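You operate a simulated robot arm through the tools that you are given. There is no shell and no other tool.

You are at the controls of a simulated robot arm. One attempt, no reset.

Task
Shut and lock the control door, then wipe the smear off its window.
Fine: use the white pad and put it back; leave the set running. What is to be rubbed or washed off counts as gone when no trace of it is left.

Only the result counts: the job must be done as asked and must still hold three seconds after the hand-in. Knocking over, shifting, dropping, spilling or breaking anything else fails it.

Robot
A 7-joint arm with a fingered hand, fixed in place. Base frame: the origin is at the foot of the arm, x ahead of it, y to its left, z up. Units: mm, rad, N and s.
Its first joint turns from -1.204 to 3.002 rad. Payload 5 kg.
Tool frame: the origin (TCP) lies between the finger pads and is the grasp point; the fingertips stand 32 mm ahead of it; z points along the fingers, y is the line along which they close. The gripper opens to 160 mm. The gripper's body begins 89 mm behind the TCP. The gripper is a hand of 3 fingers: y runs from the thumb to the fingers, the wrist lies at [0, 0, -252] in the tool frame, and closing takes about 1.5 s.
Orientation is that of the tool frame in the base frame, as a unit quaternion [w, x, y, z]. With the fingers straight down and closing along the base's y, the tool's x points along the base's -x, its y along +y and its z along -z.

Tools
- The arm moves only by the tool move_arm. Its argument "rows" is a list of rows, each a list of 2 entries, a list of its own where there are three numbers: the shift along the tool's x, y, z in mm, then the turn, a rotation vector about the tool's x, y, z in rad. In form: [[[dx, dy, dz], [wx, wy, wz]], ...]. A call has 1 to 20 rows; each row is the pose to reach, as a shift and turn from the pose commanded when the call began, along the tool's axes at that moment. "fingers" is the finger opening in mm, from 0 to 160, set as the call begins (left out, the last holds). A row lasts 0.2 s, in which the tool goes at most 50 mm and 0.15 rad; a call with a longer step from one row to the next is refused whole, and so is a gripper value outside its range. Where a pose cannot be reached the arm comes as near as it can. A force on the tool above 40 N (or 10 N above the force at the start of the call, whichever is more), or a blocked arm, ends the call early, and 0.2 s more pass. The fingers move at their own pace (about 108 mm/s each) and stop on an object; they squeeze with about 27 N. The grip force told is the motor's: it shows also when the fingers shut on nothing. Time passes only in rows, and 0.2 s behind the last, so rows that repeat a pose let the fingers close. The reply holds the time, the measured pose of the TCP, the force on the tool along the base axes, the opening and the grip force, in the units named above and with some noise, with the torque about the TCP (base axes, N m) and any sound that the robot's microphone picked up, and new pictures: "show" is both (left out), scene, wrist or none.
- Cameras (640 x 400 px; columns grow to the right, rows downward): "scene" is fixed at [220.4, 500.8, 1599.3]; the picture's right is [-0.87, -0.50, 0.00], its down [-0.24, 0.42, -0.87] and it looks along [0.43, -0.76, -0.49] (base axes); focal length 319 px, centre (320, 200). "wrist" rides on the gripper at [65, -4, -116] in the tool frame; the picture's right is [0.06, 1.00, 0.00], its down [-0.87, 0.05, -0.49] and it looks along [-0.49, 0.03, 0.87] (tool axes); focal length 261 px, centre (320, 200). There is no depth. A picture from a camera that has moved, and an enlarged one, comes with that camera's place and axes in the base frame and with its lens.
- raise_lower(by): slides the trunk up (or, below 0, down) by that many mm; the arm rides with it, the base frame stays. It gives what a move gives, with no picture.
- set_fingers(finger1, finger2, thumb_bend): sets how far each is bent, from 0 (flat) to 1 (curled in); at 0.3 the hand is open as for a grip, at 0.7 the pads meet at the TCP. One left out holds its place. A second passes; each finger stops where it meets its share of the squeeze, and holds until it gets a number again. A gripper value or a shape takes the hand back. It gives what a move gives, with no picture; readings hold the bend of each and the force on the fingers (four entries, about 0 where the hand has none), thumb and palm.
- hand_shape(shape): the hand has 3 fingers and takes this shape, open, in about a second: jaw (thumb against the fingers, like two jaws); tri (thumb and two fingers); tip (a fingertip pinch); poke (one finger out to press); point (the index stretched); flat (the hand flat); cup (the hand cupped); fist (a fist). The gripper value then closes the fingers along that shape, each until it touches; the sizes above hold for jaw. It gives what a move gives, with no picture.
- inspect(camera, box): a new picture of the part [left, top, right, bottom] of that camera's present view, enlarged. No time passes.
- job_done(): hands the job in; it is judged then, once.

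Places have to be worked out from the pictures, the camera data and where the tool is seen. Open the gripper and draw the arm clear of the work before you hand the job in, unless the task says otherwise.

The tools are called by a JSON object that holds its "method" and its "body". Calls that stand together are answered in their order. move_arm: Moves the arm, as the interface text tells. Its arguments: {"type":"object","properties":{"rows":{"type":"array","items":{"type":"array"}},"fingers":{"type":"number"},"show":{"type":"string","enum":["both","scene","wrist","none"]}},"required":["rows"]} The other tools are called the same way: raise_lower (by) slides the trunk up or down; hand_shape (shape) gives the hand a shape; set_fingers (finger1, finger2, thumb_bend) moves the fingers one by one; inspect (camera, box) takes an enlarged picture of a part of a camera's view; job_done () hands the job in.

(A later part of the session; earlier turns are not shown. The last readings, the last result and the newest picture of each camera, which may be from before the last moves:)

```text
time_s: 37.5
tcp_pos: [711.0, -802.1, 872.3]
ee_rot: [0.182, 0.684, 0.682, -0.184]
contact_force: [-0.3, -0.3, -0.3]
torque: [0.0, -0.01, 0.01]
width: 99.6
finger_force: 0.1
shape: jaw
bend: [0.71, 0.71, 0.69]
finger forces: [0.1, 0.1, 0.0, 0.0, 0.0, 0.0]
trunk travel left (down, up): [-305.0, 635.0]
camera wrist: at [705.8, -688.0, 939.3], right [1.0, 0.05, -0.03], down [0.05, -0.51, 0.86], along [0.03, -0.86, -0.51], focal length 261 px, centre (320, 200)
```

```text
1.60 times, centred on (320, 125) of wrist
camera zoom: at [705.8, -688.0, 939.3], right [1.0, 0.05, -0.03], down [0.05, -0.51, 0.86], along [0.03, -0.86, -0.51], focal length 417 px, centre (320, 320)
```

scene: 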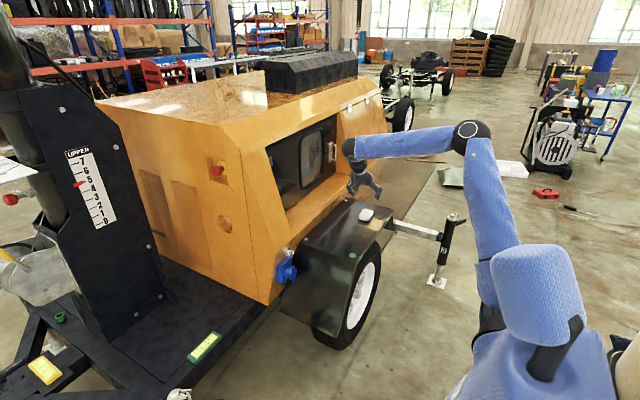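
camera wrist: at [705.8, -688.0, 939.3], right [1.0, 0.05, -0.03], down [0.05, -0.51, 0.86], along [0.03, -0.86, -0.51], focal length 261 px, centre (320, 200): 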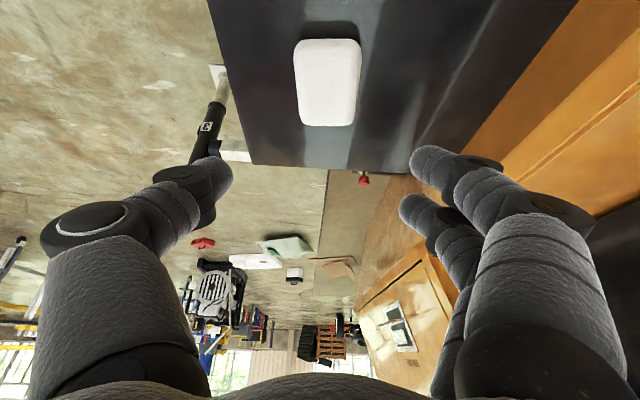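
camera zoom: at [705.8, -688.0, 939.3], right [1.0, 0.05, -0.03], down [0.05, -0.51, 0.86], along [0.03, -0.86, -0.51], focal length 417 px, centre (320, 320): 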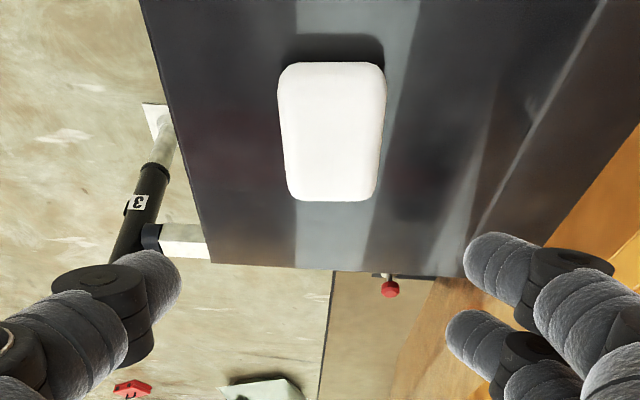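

The hover is reached, and from here the pad measures about x 687–743, y -806…-893 (centre about (714,-850)). A smaller tilt lines up both fingers better, so I'll move over the pad's centre and reduce the tilt to 20°, still well above it.

{"method": "move_arm", "body": {"rows": [[[-15, 1.5, 8], [0, 0, 0]], [[-35, 3, 16], [0.09, 0, 0]], [[-40, 3, 22], [0.175, 0, 0]], [[-40, 3, 22], [0.175, 0, 0]]], "fingers": 100}}

```text
time_s: 38.5
tcp_pos: [712.9, -844.9, 872.6]
ee_rot: [0.123, 0.697, 0.664, -0.242]
contact_force: [-0.4, 0.6, 0.1]
torque: [-0.02, 0.0, -0.02]
width: 99.6
finger_force: 0.0
shape: jaw
bend: [0.71, 0.71, 0.69]
finger forces: [0.0, 0.0, 0.1, 0.0, 0.1, 0.0]
trunk travel left (down, up): [-305.0, 635.0]
camera wrist: at [728.7, -731.7, 939.7], right [0.98, -0.04, -0.18], down [0.14, -0.52, 0.85], along [-0.12, -0.86, -0.5], focal length 261 px, centre (320, 200)
```

scene: 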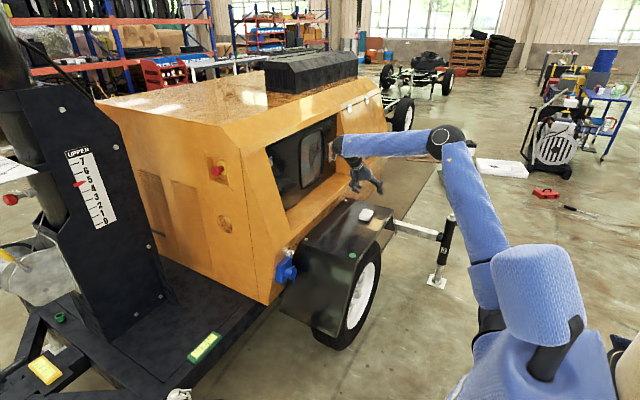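
wrist: 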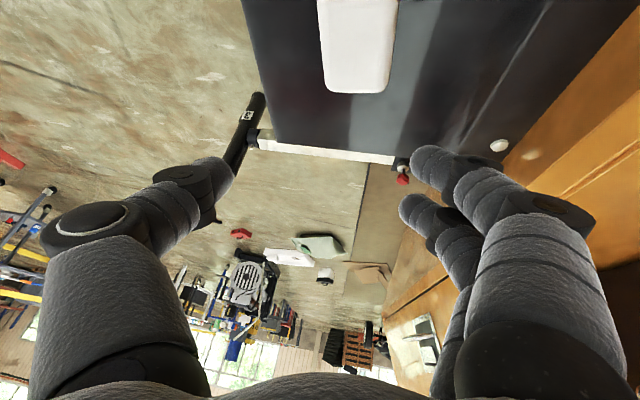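

I turned about the wrong tool axis. I'll undo that and reduce the tilt about the tool's y instead.

{"method": "move_arm", "body": {"rows": [[[0, 0, 0], [-0.0875, 0.0875, -0.008]], [[0, 0, 0], [-0.175, 0.175, -0.0153]], [[0, 0, 0], [-0.175, 0.175, -0.0153]]], "fingers": 100}}

```text
time_s: 39.3
tcp_pos: [714.0, -843.8, 872.2]
ee_rot: [0.123, 0.697, 0.696, -0.122]
contact_force: [0.2, -0.4, -0.5]
torque: [0.02, 0.01, 0.04]
width: 99.5
finger_force: 0.0
shape: jaw
bend: [0.71, 0.71, 0.69]
finger forces: [0.0, 0.0, 0.1, 0.0, 0.0, 0.1]
trunk travel left (down, up): [-305.0, 635.0]
camera wrist: at [709.2, -743.9, 959.6], right [1.0, 0.06, -0.02], down [0.05, -0.65, 0.76], along [0.03, -0.76, -0.65], focal length 261 px, centre (320, 200)
```

scene: 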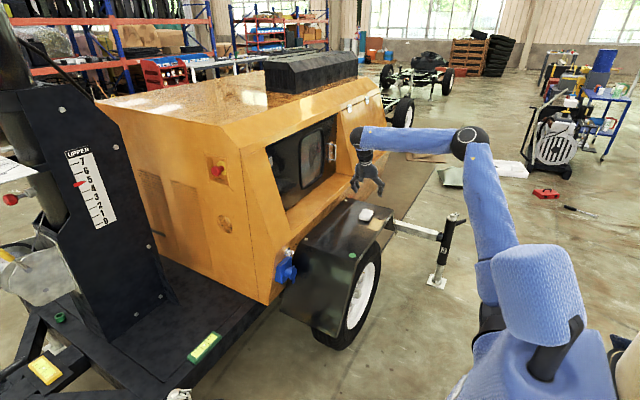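
wrist: 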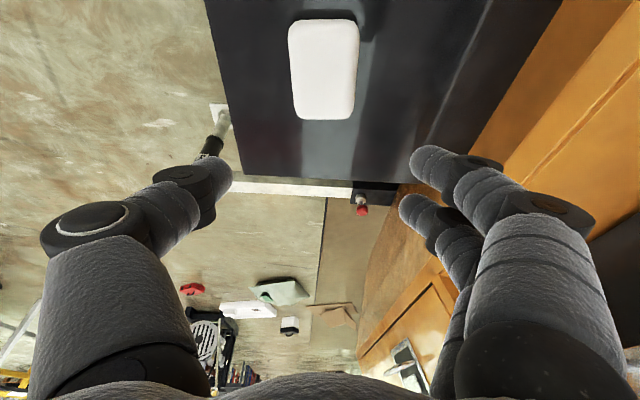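

Tilt is now 20°, within reach. I'll enlarge the pad from here to refine its place and thickness.

{"method": "inspect", "body": {"camera": "wrist", "box": [260, 0, 400, 140]}}

{"method": "inspect", "body": {"camera": "scene", "box": [345, 195, 385, 225]}}

```text
2.86 times, centred on (330, 70) of wrist
camera zoom: at [709.2, -743.9, 959.6], right [1.0, 0.06, -0.02], down [0.05, -0.65, 0.76], along [0.03, -0.76, -0.65], focal length 745 px, centre (291, 571)
```

zoom: 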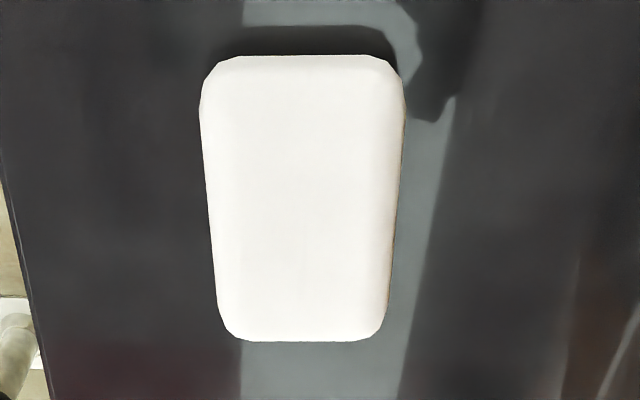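

```text
13.33 times, centred on (365, 210) of scene
camera zoom: at [220.4, 500.8, 1599.3], right [-0.87, -0.5, 0.0], down [-0.24, 0.42, -0.87], along [0.43, -0.76, -0.49], focal length 4255 px, centre (-280, 67)
```

zoom: 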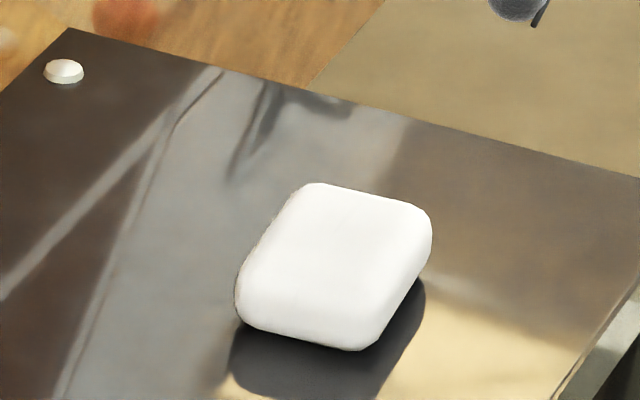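

The pad spans x 683–744 and y -811…-895. I'll descend to TCP z≈755 with the fingers straddling it and then check the clearance.

{"method": "move_arm", "body": {"rows": [[[10.7, 0, 27], [0, 0, 0]], [[21.4, 0, 54.5], [0, 0, 0]], [[32, 0, 82], [0, 0, 0]], [[42.8, 0, 109], [0, 0, 0]], [[42.8, 0, 109], [0, 0, 0]]], "fingers": 100}}

{"method": "inspect", "body": {"camera": "scene", "box": [325, 160, 405, 230]}}

{"method": "inspect", "body": {"camera": "wrist", "box": [160, 60, 480, 260]}}

```text
time_s: 40.5
tcp_pos: [714.2, -841.0, 755.9]
ee_rot: [0.123, 0.697, 0.696, -0.123]
contact_force: [-0.1, 0.1, 0.6]
torque: [0.03, 0.02, 0.01]
width: 99.5
finger_force: 0.0
shape: jaw
bend: [0.71, 0.71, 0.69]
finger forces: [0.0, 0.0, 0.1, 0.0, 0.1, 0.0]
trunk travel left (down, up): [-305.0, 635.0]
camera wrist: at [709.1, -741.0, 842.4], right [1.0, 0.06, -0.02], down [0.05, -0.65, 0.76], along [0.03, -0.76, -0.65], focal length 261 px, centre (320, 200)
```

scene: 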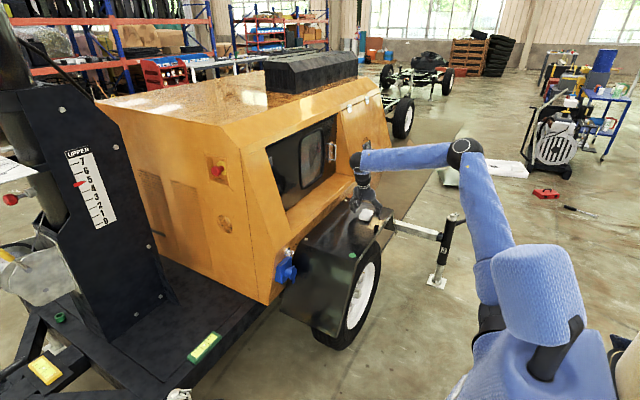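
wrist: 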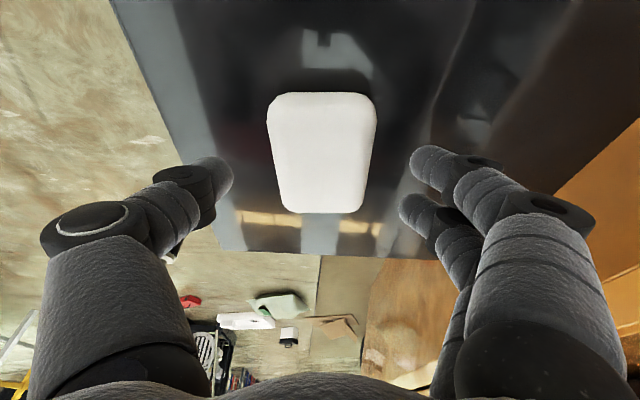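

```text
5.71 times, centred on (365, 195) of scene
camera zoom: at [220.4, 500.8, 1599.3], right [-0.87, -0.5, 0.0], down [-0.24, 0.42, -0.87], along [0.43, -0.76, -0.49], focal length 1823 px, centre (63, 229)
```

zoom: 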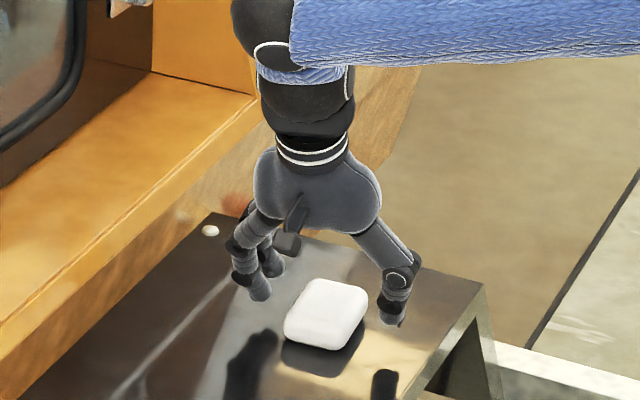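

```text
2.00 times, centred on (320, 160) of wrist
camera zoom: at [709.1, -741.0, 842.4], right [1.0, 0.06, -0.02], down [0.05, -0.65, 0.76], along [0.03, -0.76, -0.65], focal length 521 px, centre (320, 280)
```

zoom: 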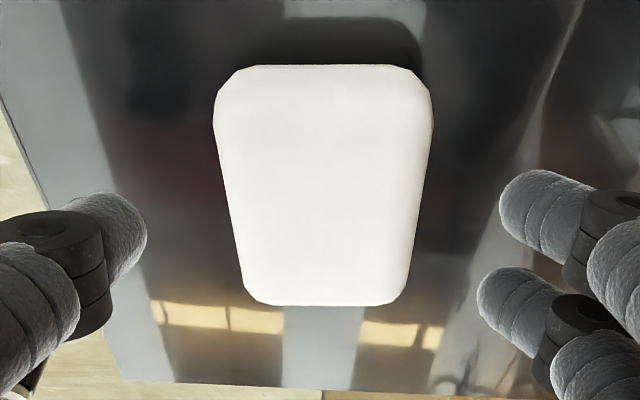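

The pad's top is near z≈724 and the fender near z≈703. With a 20° tilt the second finger would sit too high, so I'll lift 50 mm and test whether a tilt of about 8° can be reached.

{"method": "move_arm", "body": {"rows": [[[-8.5, 0, -23.5], [0, 0, 0]], [[-17, 0, -47], [0, 0.07, 0]], [[-17, 0, -47], [0, 0.14, 0]], [[-17, 0, -47], [0, 0.21, 0]], [[-17, 0, -47], [0, 0.21, 0]]], "fingers": 100}}

```text
time_s: 41.7
tcp_pos: [713.7, -840.4, 806.1]
ee_rot: [0.049, 0.707, 0.704, -0.049]
contact_force: [1.0, -0.3, -0.3]
torque: [-0.01, 0.03, -0.05]
width: 99.6
finger_force: 0.1
shape: jaw
bend: [0.71, 0.71, 0.69]
finger forces: [0.0, 0.1, 0.1, 0.0, 0.1, 0.1]
trunk travel left (down, up): [-305.0, 635.0]
camera wrist: at [709.9, -761.1, 911.6], right [1.0, 0.06, -0.01], down [0.05, -0.79, 0.61], along [0.03, -0.61, -0.79], focal length 261 px, centre (320, 200)
```

scene: 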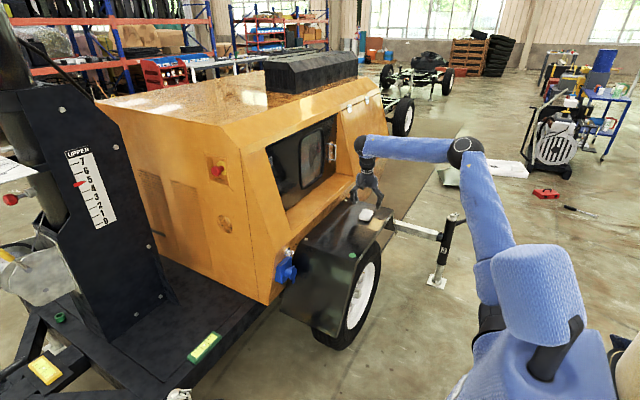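
wrist: 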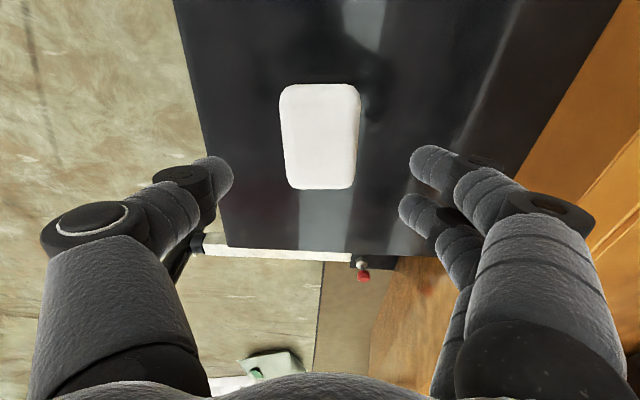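

An 8° tilt is reachable, and it makes wiping nearly square to the glass later. I'll descend around the pad to TCP z≈746, with about 9 mm of expected clearance below the tips.

{"method": "move_arm", "body": {"rows": [[[1, 0, 20], [0, 0, 0]], [[2.4, 0, 40], [0, 0, 0]], [[3.8, 0, 60], [0, 0, 0]], [[3.8, 0, 60], [0, 0, 0]]], "fingers": 100}}

{"method": "inspect", "body": {"camera": "scene", "box": [335, 170, 395, 225]}}

{"method": "inspect", "body": {"camera": "wrist", "box": [160, 60, 480, 260]}}

```text
time_s: 42.7
tcp_pos: [712.9, -845.5, 745.2]
ee_rot: [0.049, 0.706, 0.705, -0.049]
contact_force: [-0.1, -0.4, -0.2]
torque: [0.04, 0.01, -0.01]
width: 99.5
finger_force: 0.0
shape: jaw
bend: [0.71, 0.71, 0.69]
finger forces: [0.1, 0.0, 0.1, 0.0, 0.0, 0.0]
trunk travel left (down, up): [-305.0, 635.0]
camera wrist: at [709.3, -765.5, 851.4], right [1.0, 0.06, -0.01], down [0.05, -0.79, 0.61], along [0.03, -0.61, -0.79], focal length 261 px, centre (320, 200)
```

scene: 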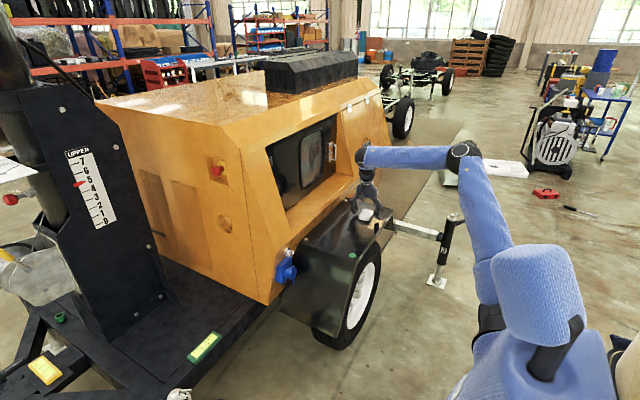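
wrist: 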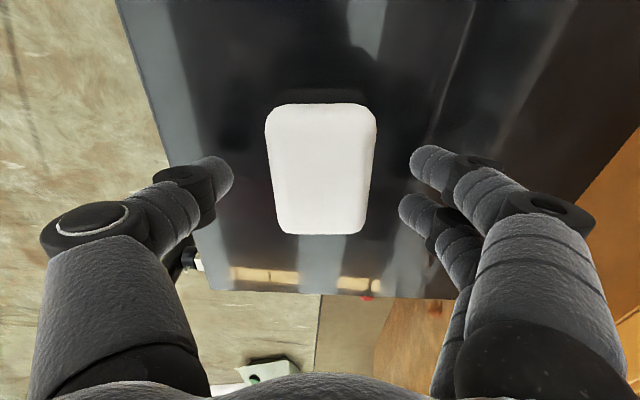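

```text
7.27 times, centred on (365, 198) of scene
camera zoom: at [220.4, 500.8, 1599.3], right [-0.87, -0.5, 0.0], down [-0.24, 0.42, -0.87], along [0.43, -0.76, -0.49], focal length 2321 px, centre (-7, 218)
```

zoom: 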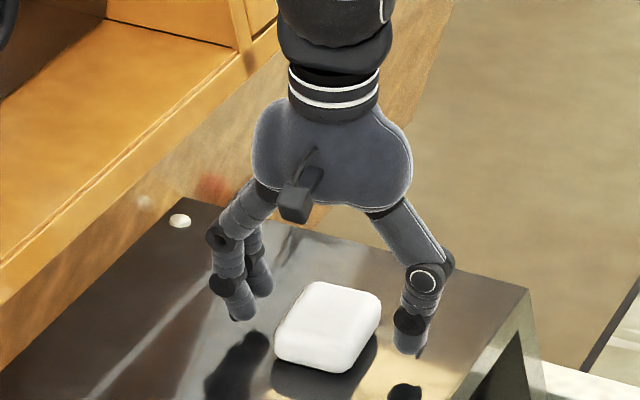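

```text
2.00 times, centred on (320, 160) of wrist
camera zoom: at [709.3, -765.5, 851.4], right [1.0, 0.06, -0.01], down [0.05, -0.79, 0.61], along [0.03, -0.61, -0.79], focal length 521 px, centre (320, 280)
```

zoom: 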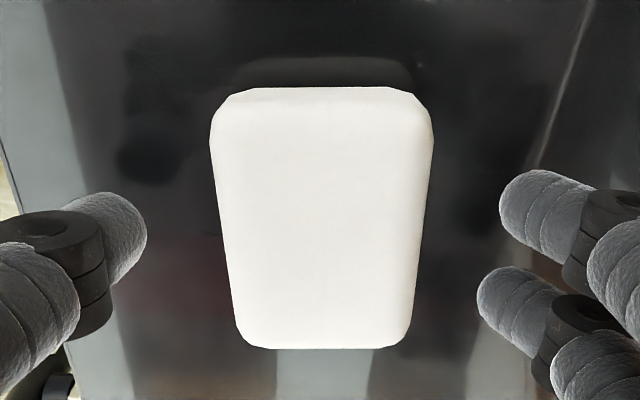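

The fingers straddle the pad evenly, and their reflections put the tips about 14 mm above the fender. I'll lower 7 mm more and then close gently.

{"method": "move_arm", "body": {"rows": [[[0.5, 0, 4], [0, 0, 0]], [[1, 0, 7], [0, 0, 0]], [[1, 0, 7], [0, 0, 0]]], "fingers": 84, "show": "none"}}

{"method": "inspect", "body": {"camera": "scene", "box": [335, 180, 395, 225]}}

{"method": "inspect", "body": {"camera": "wrist", "box": [160, 60, 480, 260]}}

```text
time_s: 43.5
tcp_pos: [715.0, -845.5, 738.6]
ee_rot: [0.049, 0.706, 0.705, -0.05]
contact_force: [-0.2, -0.3, 0.5]
torque: [0.03, -0.01, -0.01]
width: 84.6
finger_force: 0.1
shape: jaw
bend: [0.72, 0.72, 0.7]
finger forces: [0.0, 0.0, 0.0, 0.1, 0.1, 0.0]
trunk travel left (down, up): [-305.0, 635.0]
```

```text
8.89 times, centred on (365, 202) of scene
camera zoom: at [220.4, 500.8, 1599.3], right [-0.87, -0.5, 0.0], down [-0.24, 0.42, -0.87], along [0.43, -0.76, -0.49], focal length 2836 px, centre (-80, 178)
```

zoom: 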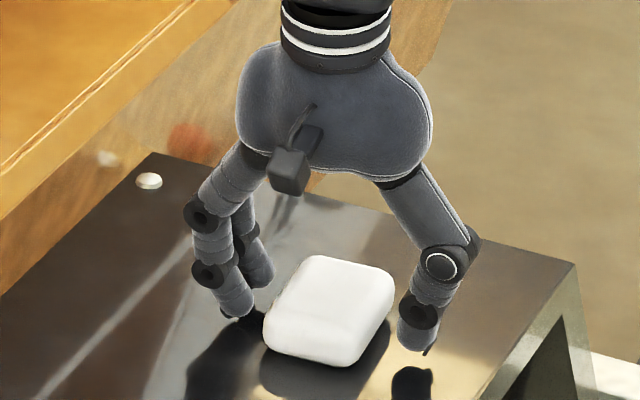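

```text
2.00 times, centred on (320, 160) of wrist
camera zoom: at [709.2, -765.4, 844.6], right [1.0, 0.06, -0.01], down [0.05, -0.79, 0.61], along [0.03, -0.61, -0.79], focal length 521 px, centre (320, 280)
```

zoom: 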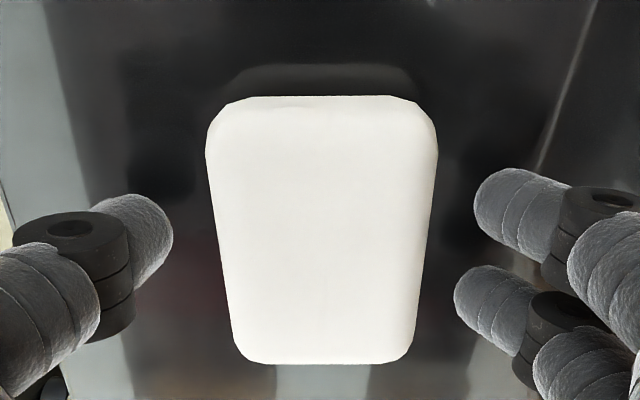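

The tips are about 6 mm above the fender beside the pad. Closing on it now.

{"method": "move_arm", "body": {"rows": [[[0, 0, 0], [0, 0, 0]], [[0, 0, 0], [0, 0, 0]], [[0, 0, 0], [0, 0, 0]], [[0, 0, 0], [0, 0, 0]], [[0, 0, 0], [0, 0, 0]], [[0, 0, 0], [0, 0, 0]]], "fingers": 0}}

{"method": "inspect", "body": {"camera": "scene", "box": [335, 180, 395, 225]}}

{"method": "inspect", "body": {"camera": "wrist", "box": [160, 60, 480, 260]}}

```text
time_s: 44.9
tcp_pos: [714.3, -845.1, 738.7]
ee_rot: [0.049, 0.706, 0.705, -0.049]
contact_force: [-0.4, -0.8, 0.0]
torque: [0.01, 0.0, 0.01]
width: 53.8
finger_force: 27.2
shape: jaw
bend: [0.73, 0.73, 0.7]
finger forces: [12.4, 12.0, 0.0, 0.1, 24.3, 0.1]
trunk travel left (down, up): [-305.0, 635.0]
camera wrist: at [709.2, -765.4, 844.6], right [1.0, 0.06, -0.01], down [0.05, -0.79, 0.61], along [0.03, -0.61, -0.79], focal length 261 px, centre (320, 200)
```

scene: 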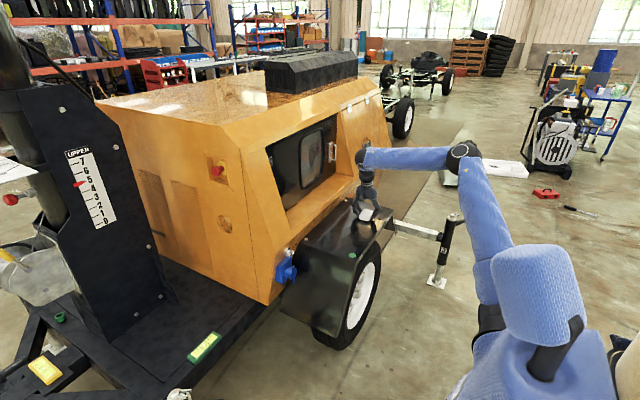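
wrist: 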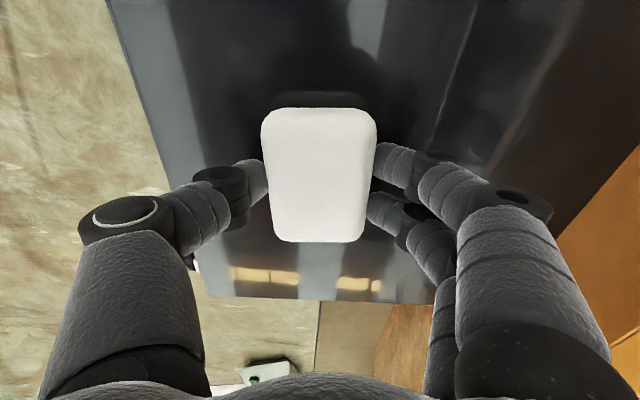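

```text
8.89 times, centred on (365, 202) of scene
camera zoom: at [220.4, 500.8, 1599.3], right [-0.87, -0.5, 0.0], down [-0.24, 0.42, -0.87], along [0.43, -0.76, -0.49], focal length 2836 px, centre (-80, 178)
```

zoom: 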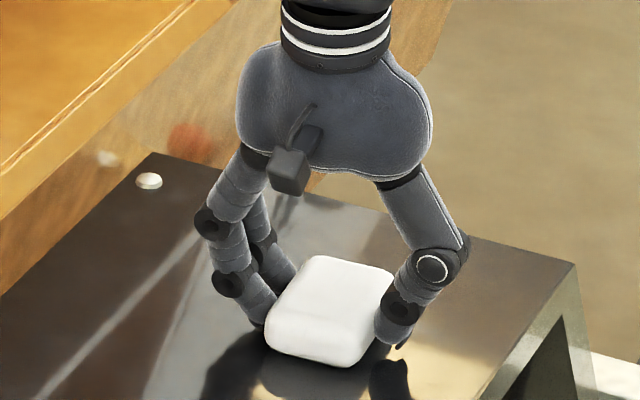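

```text
2.00 times, centred on (320, 160) of wrist
camera zoom: at [709.2, -765.4, 844.6], right [1.0, 0.06, -0.01], down [0.05, -0.79, 0.61], along [0.03, -0.61, -0.79], focal length 521 px, centre (320, 280)
```

zoom: 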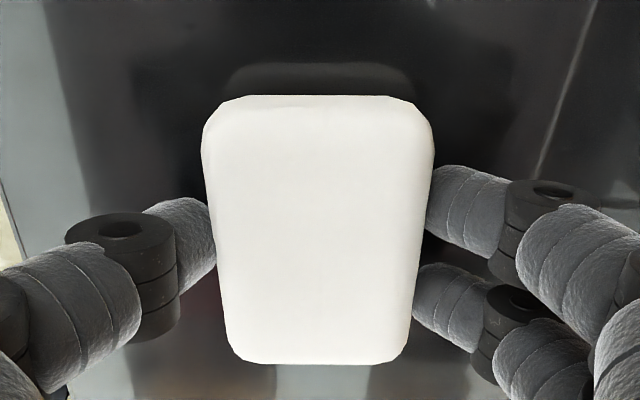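

Solid grip: 12.4 and 12.0 N on the fingers, 24.3 N on the thumb, at TCP (714.3,-845.1,738.7), which I'll remember for putting it back. Lifting straight up.

{"method": "move_arm", "body": {"rows": [[[-1.4, 0, -10], [0, 0, 0]], [[-5.6, 0, -40], [0, 0, 0]], [[-11.1, 0, -80], [0, 0, 0]], [[-16.7, 0, -120], [0, 0, 0]], [[-22.2, 0, -158.4], [0, 0, 0]]], "fingers": 0}}

{"method": "inspect", "body": {"camera": "scene", "box": [325, 140, 405, 220]}}

```text
time_s: 46.1
tcp_pos: [714.8, -845.0, 897.0]
ee_rot: [0.05, 0.705, 0.706, -0.049]
contact_force: [-0.5, -0.6, 0.0]
torque: [-0.05, 0.01, 0.01]
width: 54.1
finger_force: 26.6
shape: jaw
bend: [0.73, 0.73, 0.7]
finger forces: [12.4, 12.1, 0.0, 0.1, 24.5, 0.0]
trunk travel left (down, up): [-305.0, 635.0]
camera wrist: at [710.3, -765.3, 1002.7], right [1.0, 0.06, -0.01], down [0.05, -0.79, 0.61], along [0.03, -0.61, -0.79], focal length 261 px, centre (320, 200)
```

scene: 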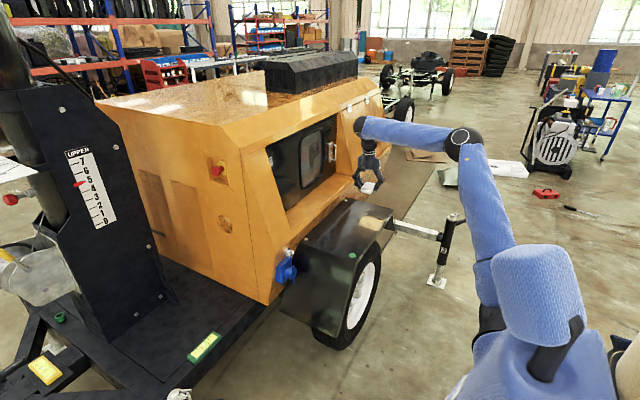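
wrist: 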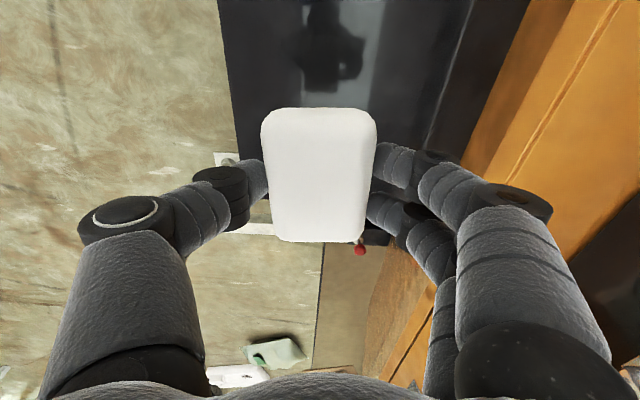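

```text
5.00 times, centred on (365, 180) of scene
camera zoom: at [220.4, 500.8, 1599.3], right [-0.87, -0.5, 0.0], down [-0.24, 0.42, -0.87], along [0.43, -0.76, -0.49], focal length 1596 px, centre (95, 300)
```

zoom: 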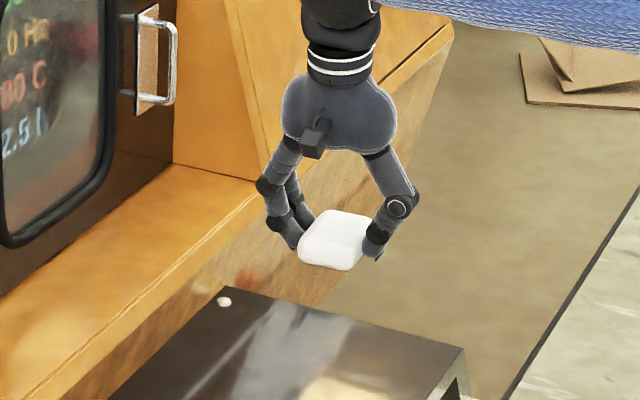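

The pad hangs securely. Next I'll yaw the tool by +90° about the vertical while drifting up and inward to about (690,-760,960).

{"method": "move_arm", "body": {"rows": [[[6.9, -2.3, -6.7], [-0.0198, 0, -0.1414]], [[13.7, -4.5, -13.5], [-0.0396, 0, -0.2827]], [[20.6, -6.8, -20.2], [-0.0595, 0, -0.4241]], [[27.4, -9.1, -27], [-0.0793, 0, -0.5655]], [[34.3, -11.4, -33.7], [-0.0991, 0, -0.7068]], [[41.1, -13.6, -40.5], [-0.1189, 0, -0.8482]], [[48, -15.9, -47.2], [-0.1387, 0, -0.9895]], [[54.8, -18.2, -54], [-0.1585, 0, -1.1309]], [[61.7, -20.5, -60.7], [-0.1784, 0, -1.2723]], [[68.5, -22.7, -67.5], [-0.1982, 0, -1.4136]], [[75.4, -25, -74.2], [-0.218, 0, -1.555]]], "fingers": 0}}

```text
time_s: 48.5
tcp_pos: [689.3, -760.7, 961.1]
ee_rot: [0.071, 0.0, 0.997, 0.0]
contact_force: [0.2, -0.4, -0.2]
torque: [0.0, 0.0, 0.05]
width: 53.9
finger_force: 27.3
shape: jaw
bend: [0.73, 0.73, 0.7]
finger forces: [12.4, 12.1, 0.0, 0.0, 24.4, 0.0]
trunk travel left (down, up): [-305.0, 635.0]
camera wrist: at [608.2, -765.5, 1067.2], right [-0.06, 1.0, -0.01], down [0.79, 0.05, 0.61], along [0.61, 0.03, -0.79], focal length 261 px, centre (320, 200)
```

scene: 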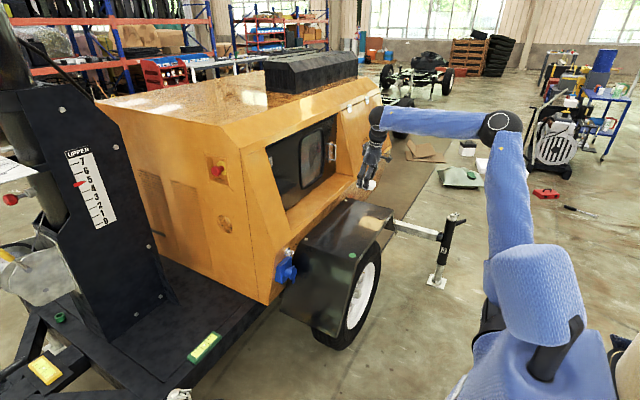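
wrist: 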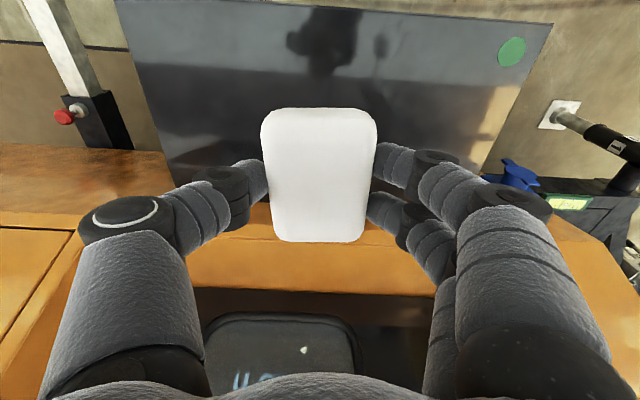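

The yaw is done and the pad is secure. I'll use the scene camera to locate the smear and window edges on the closed door, whose glass plane is at x≈1019.

{"method": "inspect", "body": {"camera": "scene", "box": [285, 115, 355, 205]}}

{"method": "inspect", "body": {"camera": "scene", "box": [292, 120, 332, 160]}}

{"method": "inspect", "body": {"camera": "scene", "box": [292, 150, 332, 190]}}

```text
4.44 times, centred on (320, 160) of scene
camera zoom: at [220.4, 500.8, 1599.3], right [-0.87, -0.5, 0.0], down [-0.24, 0.42, -0.87], along [0.43, -0.76, -0.49], focal length 1418 px, centre (320, 378)
```

zoom: 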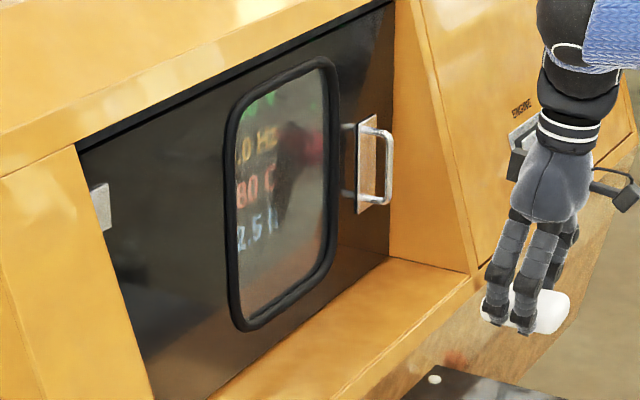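

```text
10.00 times, centred on (312, 140) of scene
camera zoom: at [220.4, 500.8, 1599.3], right [-0.87, -0.5, 0.0], down [-0.24, 0.42, -0.87], along [0.43, -0.76, -0.49], focal length 3191 px, centre (400, 800)
```

zoom: 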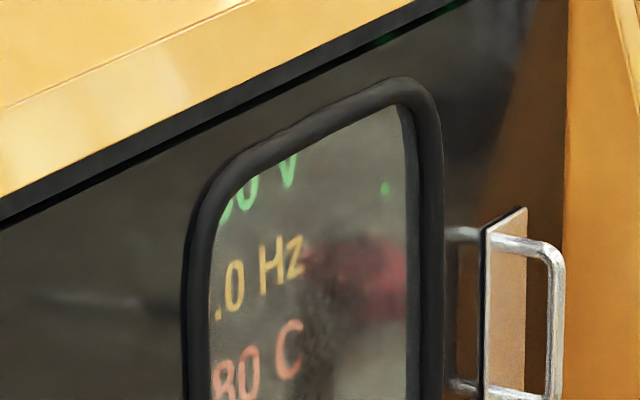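

```text
10.00 times, centred on (312, 170) of scene
camera zoom: at [220.4, 500.8, 1599.3], right [-0.87, -0.5, 0.0], down [-0.24, 0.42, -0.87], along [0.43, -0.76, -0.49], focal length 3191 px, centre (400, 500)
```

zoom: 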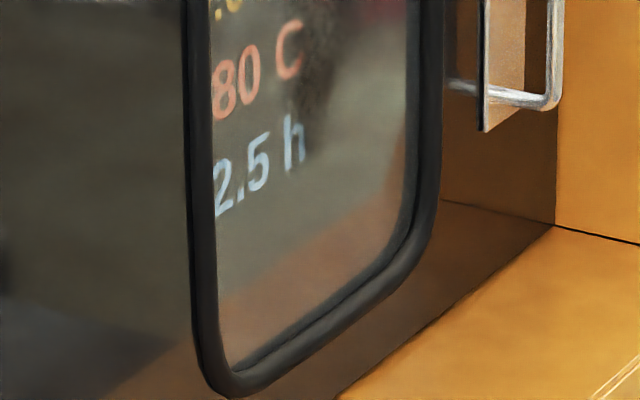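

I want to confirm the door is as fully shut now as when I was pressing on it, so I'll take the same zoom box as during the press and compare.

{"method": "inspect", "body": {"camera": "scene", "box": [255, 100, 355, 200]}}

{"method": "inspect", "body": {"camera": "scene", "box": [320, 90, 350, 130]}}

{"method": "inspect", "body": {"camera": "scene", "box": [265, 100, 345, 155]}}

```text
4.00 times, centred on (305, 150) of scene
camera zoom: at [220.4, 500.8, 1599.3], right [-0.87, -0.5, 0.0], down [-0.24, 0.42, -0.87], along [0.43, -0.76, -0.49], focal length 1276 px, centre (380, 400)
```

zoom: 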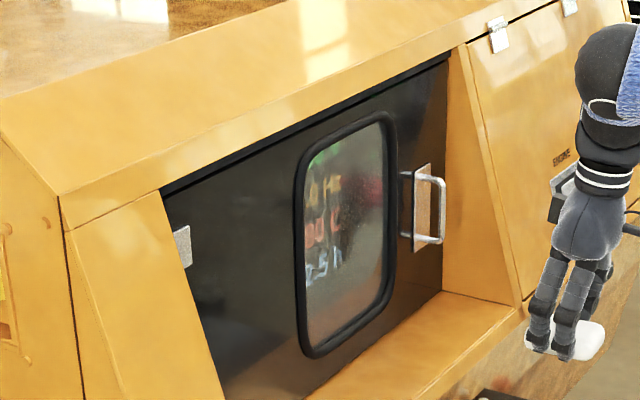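

```text
10.00 times, centred on (335, 110) of scene
camera zoom: at [220.4, 500.8, 1599.3], right [-0.87, -0.5, 0.0], down [-0.24, 0.42, -0.87], along [0.43, -0.76, -0.49], focal length 3191 px, centre (170, 1100)
```

zoom: 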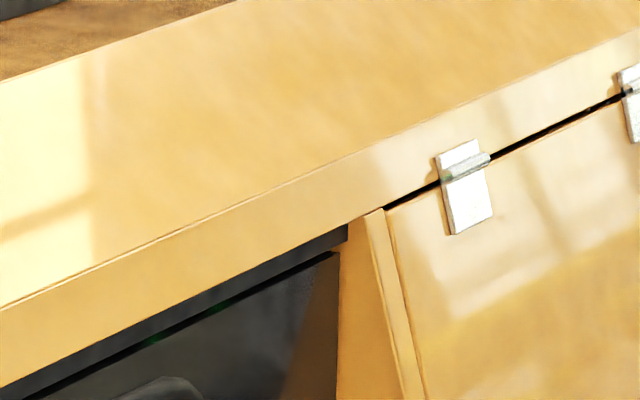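

```text
7.27 times, centred on (305, 128) of scene
camera zoom: at [220.4, 500.8, 1599.3], right [-0.87, -0.5, 0.0], down [-0.24, 0.42, -0.87], along [0.43, -0.76, -0.49], focal length 2321 px, centre (429, 727)
```

zoom: 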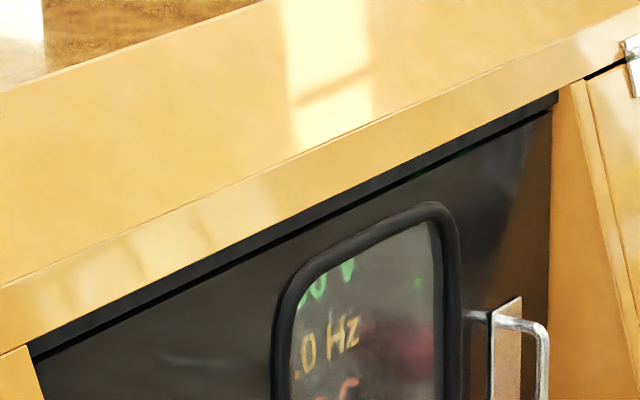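

The door sits exactly where it was when pressed, with an even gap along the top. From the close wrist views I place the smear at about y -768…-845, z 948…1025 (centre about (-808,990)). I'll start pitching the tool up toward the window, the first half now.

{"method": "move_arm", "body": {"rows": [[[-17.5, -4, 0.6], [0, -0.1428, 0]], [[-34.9, -8, 1.1], [0, -0.2856, 0]], [[-52.4, -12, 1.7], [0, -0.4285, 0]], [[-69.8, -16, 2.3], [0, -0.5713, 0]], [[-87.3, -20, 2.9], [0, -0.7141, 0]], [[-104.7, -24, 3.4], [0, -0.8569, 0]]], "fingers": 0}}

```text
time_s: 49.9
tcp_pos: [794.0, -785.3, 970.4]
ee_rot: [0.479, 0.001, 0.878, 0.0]
contact_force: [-1.3, -0.6, 0.2]
torque: [0.01, 0.01, 0.03]
width: 53.7
finger_force: 26.9
shape: jaw
bend: [0.73, 0.73, 0.7]
finger forces: [12.4, 12.0, 0.0, 0.1, 24.4, 0.2]
trunk travel left (down, up): [-305.0, 635.0]
camera wrist: at [660.6, -790.6, 979.4], right [-0.03, 1.0, -0.05], down [0.06, 0.05, 1.0], along [1.0, 0.03, -0.06], focal length 261 px, centre (320, 200)
```

scene: 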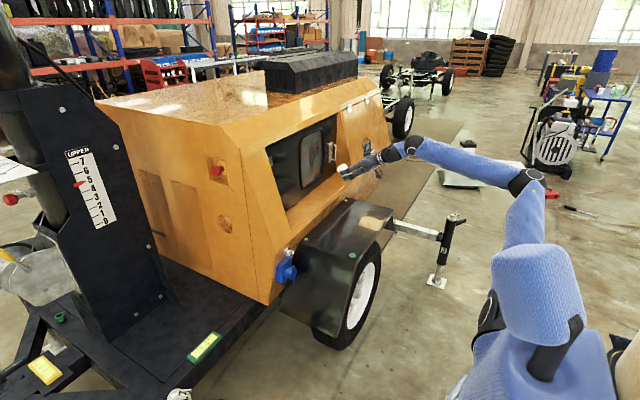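
wrist: 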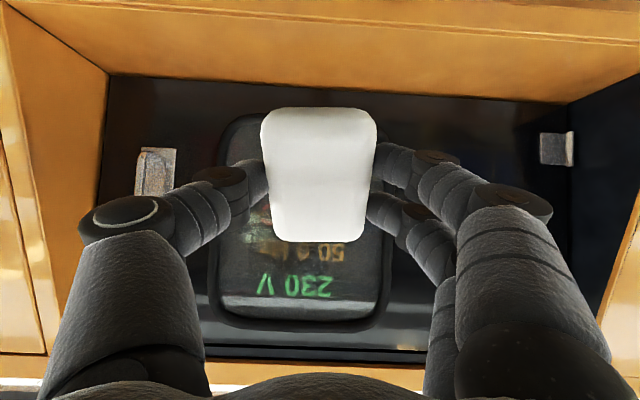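

This is a head-on view. I'll enlarge it to measure the window's edges and the smear around the pad.

{"method": "inspect", "body": {"camera": "wrist", "box": [190, 80, 420, 340]}}

{"method": "inspect", "body": {"camera": "wrist", "box": [200, 160, 300, 300]}}

{"method": "inspect", "body": {"camera": "wrist", "box": [80, 60, 600, 370]}}

```text
1.54 times, centred on (305, 210) of wrist
camera zoom: at [660.6, -790.6, 979.4], right [-0.03, 1.0, -0.05], down [0.06, 0.05, 1.0], along [1.0, 0.03, -0.06], focal length 401 px, centre (343, 185)
```

zoom: 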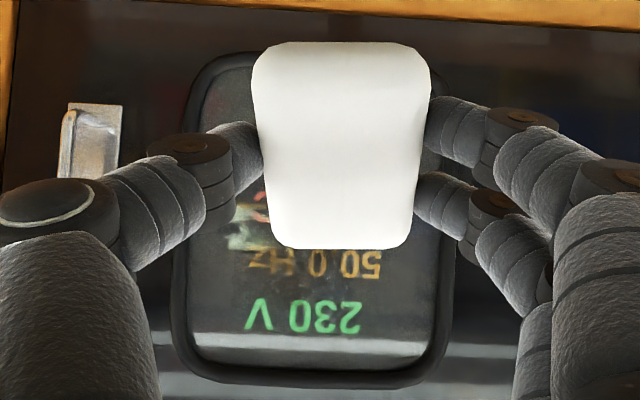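

```text
2.86 times, centred on (250, 230) of wrist
camera zoom: at [660.6, -790.6, 979.4], right [-0.03, 1.0, -0.05], down [0.06, 0.05, 1.0], along [1.0, 0.03, -0.06], focal length 745 px, centre (520, 114)
```

zoom: 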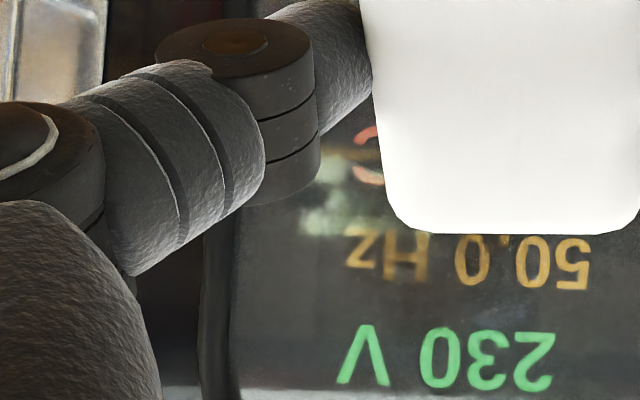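

```text
1.23 times, centred on (340, 215) of wrist
camera zoom: at [660.6, -790.6, 979.4], right [-0.03, 1.0, -0.05], down [0.06, 0.05, 1.0], along [1.0, 0.03, -0.06], focal length 321 px, centre (295, 182)
```

zoom: 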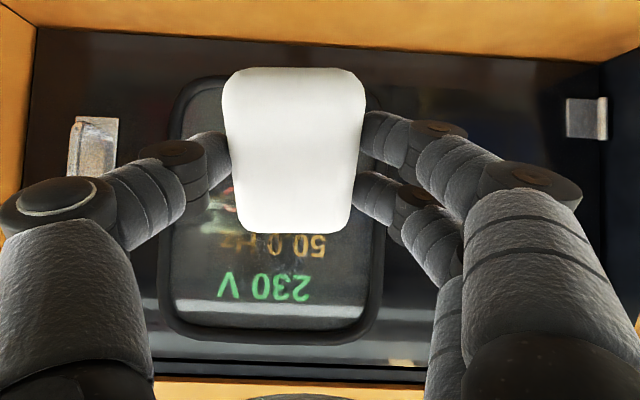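

The window's clear glass spans about y -914…-698 and z 858…1116, centred on the smear. I'll finish pitching so the pad's face is square to the glass, stopping about 58 mm off.

{"method": "move_arm", "body": {"rows": [[[-16.2, -4.2, 20.7], [0, -0.1422, 0]], [[-32.4, -8.4, 41.4], [0, -0.2844, 0]], [[-48.7, -12.6, 62.2], [0, -0.4266, 0]], [[-64.9, -16.8, 82.9], [0, -0.5688, 0]], [[-81.1, -21, 103.6], [0, -0.711, 0]], [[-81.1, -21, 103.6], [0, -0.711, 0]]], "fingers": 0}}

{"method": "inspect", "body": {"camera": "scene", "box": [280, 110, 400, 210]}}

```text
time_s: 51.3
tcp_pos: [923.6, -807.8, 981.2]
ee_rot: [0.754, 0.002, 0.657, -0.001]
contact_force: [0.5, 0.9, 0.6]
torque: [-0.02, 0.03, 0.03]
width: 53.4
finger_force: 27.5
shape: jaw
bend: [0.73, 0.73, 0.7]
finger forces: [12.4, 12.1, 0.0, 0.1, 24.3, 0.1]
trunk travel left (down, up): [-305.0, 635.0]
camera wrist: at [817.8, -812.2, 901.5], right [0.01, 1.0, -0.06], down [-0.61, 0.05, 0.79], along [0.8, 0.03, 0.61], focal length 261 px, centre (320, 200)
```

scene: 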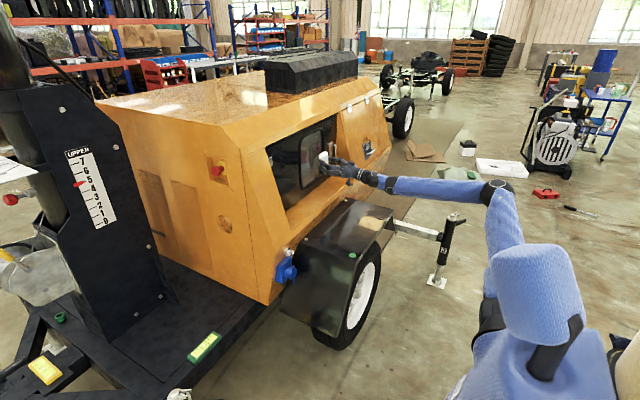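
wrist: 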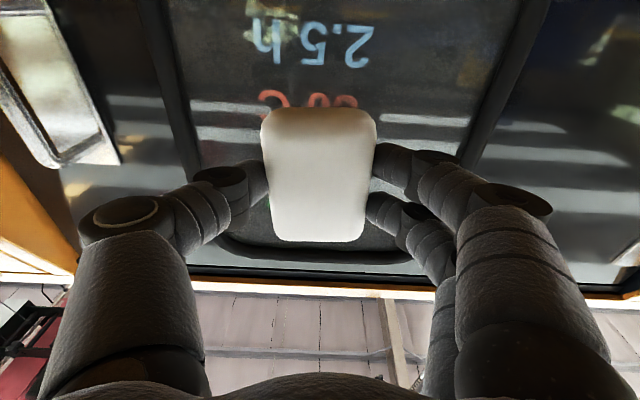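

```text
4.00 times, centred on (340, 160) of scene
camera zoom: at [220.4, 500.8, 1599.3], right [-0.87, -0.5, 0.0], down [-0.24, 0.42, -0.87], along [0.43, -0.76, -0.49], focal length 1276 px, centre (240, 360)
```

zoom: 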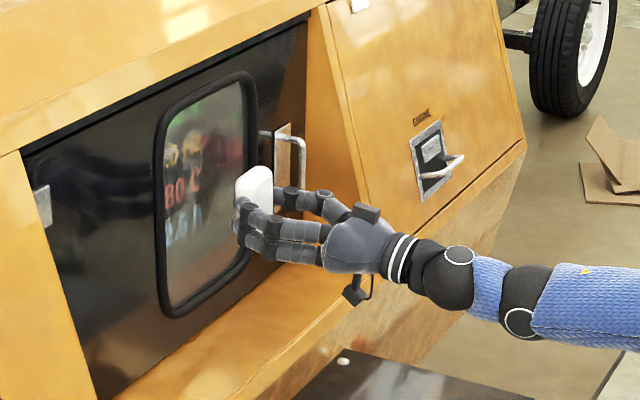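

The pad is square to the window and held firmly. I'll approach along +x, to about 8 mm short of the expected contact.

{"method": "move_arm", "body": {"rows": [[[2.05, 1, 14.9], [0, 0, 0]], [[4.1, 1.5, 29.7], [0, 0, 0]], [[5.7, 1.8, 41.6], [0, 0, 0]], [[6.8, 1.8, 49.5], [0, 0, 0]], [[6.8, 1.8, 49.5], [0, 0, 0]]], "fingers": 0, "show": "none"}}

{"method": "inspect", "body": {"camera": "scene", "box": [280, 110, 380, 200]}}

```text
time_s: 52.5
tcp_pos: [975.0, -804.2, 983.6]
ee_rot: [0.753, 0.001, 0.658, -0.001]
contact_force: [0.1, 0.5, 0.1]
torque: [-0.01, 0.04, 0.01]
width: 53.4
finger_force: 26.9
shape: jaw
bend: [0.73, 0.73, 0.7]
finger forces: [12.2, 11.9, 0.0, 0.0, 24.2, 0.0]
trunk travel left (down, up): [-305.0, 635.0]
```

```text
4.44 times, centred on (330, 155) of scene
camera zoom: at [220.4, 500.8, 1599.3], right [-0.87, -0.5, 0.0], down [-0.24, 0.42, -0.87], along [0.43, -0.76, -0.49], focal length 1418 px, centre (276, 400)
```

zoom: 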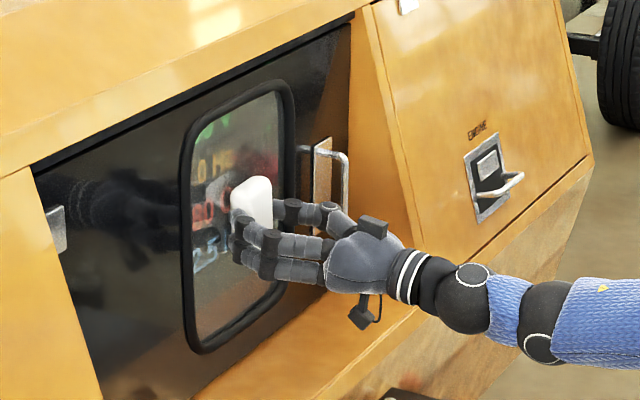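

No contact yet at TCP x=975. I'll step in 1.5 mm per row until a contact force shows.

{"method": "move_arm", "body": {"rows": [[[0.2, 0, 1.5], [0, 0, 0]], [[0.4, 0, 3], [0, 0, 0]], [[0.6, 0, 4.5], [0, 0, 0]], [[0.8, 0, 6], [0, 0, 0]], [[1, 0, 7.5], [0, 0, 0]]], "fingers": 0, "show": "none"}}

```text
time_s: 53.6
tcp_pos: [978.1, -805.6, 984.2]
ee_rot: [0.755, 0.002, 0.656, 0.0]
contact_force: [-46.9, 1.3, -3.1]
torque: [-0.11, -0.05, 0.09]
width: 56.5
finger_force: 27.1
shape: jaw
bend: [0.75, 0.75, 0.72]
finger forces: [17.2, 16.5, 0.0, 0.0, 32.5, 0.0]
trunk travel left (down, up): [-305.0, 635.0]
stopped in row 5: the force on the tool passed its limit at 42 N (the readings are from after the stop); the commanded pose is now the measured one
```

Contact on the glass at TCP x≈977, 47 N — more than I want. I'll ease back 1.5 mm and read the force.

{"method": "move_arm", "body": {"rows": [[[-0.2, 0, -1.5], [0, 0, 0]], [[-0.2, 0, -1.5], [0, 0, 0]]], "fingers": 0}}

```text
time_s: 54.2
tcp_pos: [977.3, -806.0, 984.4]
ee_rot: [0.754, 0.002, 0.656, 0.0]
contact_force: [-39.0, -5.3, -2.9]
torque: [-0.02, -0.01, -0.26]
width: 56.9
finger_force: 26.9
shape: jaw
bend: [0.75, 0.75, 0.72]
finger forces: [14.3, 13.8, 0.0, 0.0, 33.7, 0.1]
trunk travel left (down, up): [-305.0, 635.0]
camera wrist: at [871.9, -809.0, 904.3], right [0.01, 1.0, -0.06], down [-0.61, 0.05, 0.79], along [0.8, 0.03, 0.61], focal length 261 px, centre (320, 200)
```

scene: 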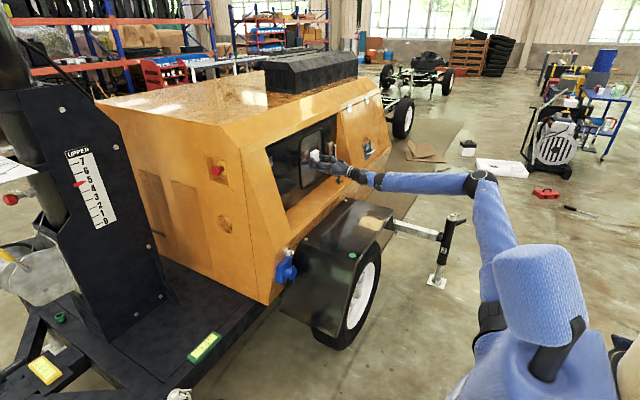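
wrist: 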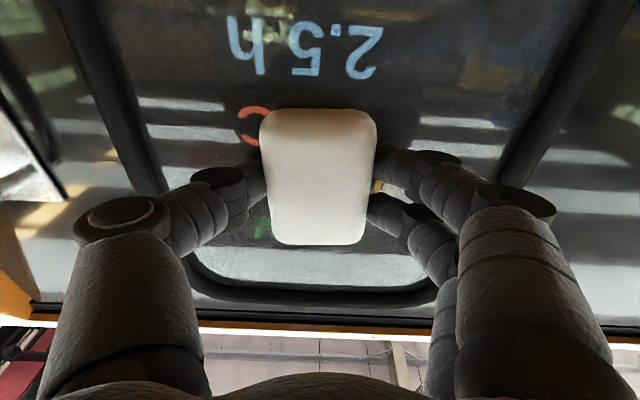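

Still 39 N. I'll ease back 3 mm more for a moderate wiping pressure.

{"method": "move_arm", "body": {"rows": [[[-0.4, 0, -3], [0, 0, 0]], [[-0.4, 0, -3], [0, 0, 0]]], "fingers": 0, "show": "none"}}

```text
time_s: 54.8
tcp_pos: [976.2, -803.0, 982.7]
ee_rot: [0.754, 0.0, 0.657, 0.001]
contact_force: [-12.8, -4.2, 0.5]
torque: [0.02, -0.08, -0.16]
width: 56.3
finger_force: 26.5
shape: jaw
bend: [0.74, 0.74, 0.71]
finger forces: [13.1, 12.6, 0.0, 0.1, 29.8, 0.1]
trunk travel left (down, up): [-305.0, 635.0]
```

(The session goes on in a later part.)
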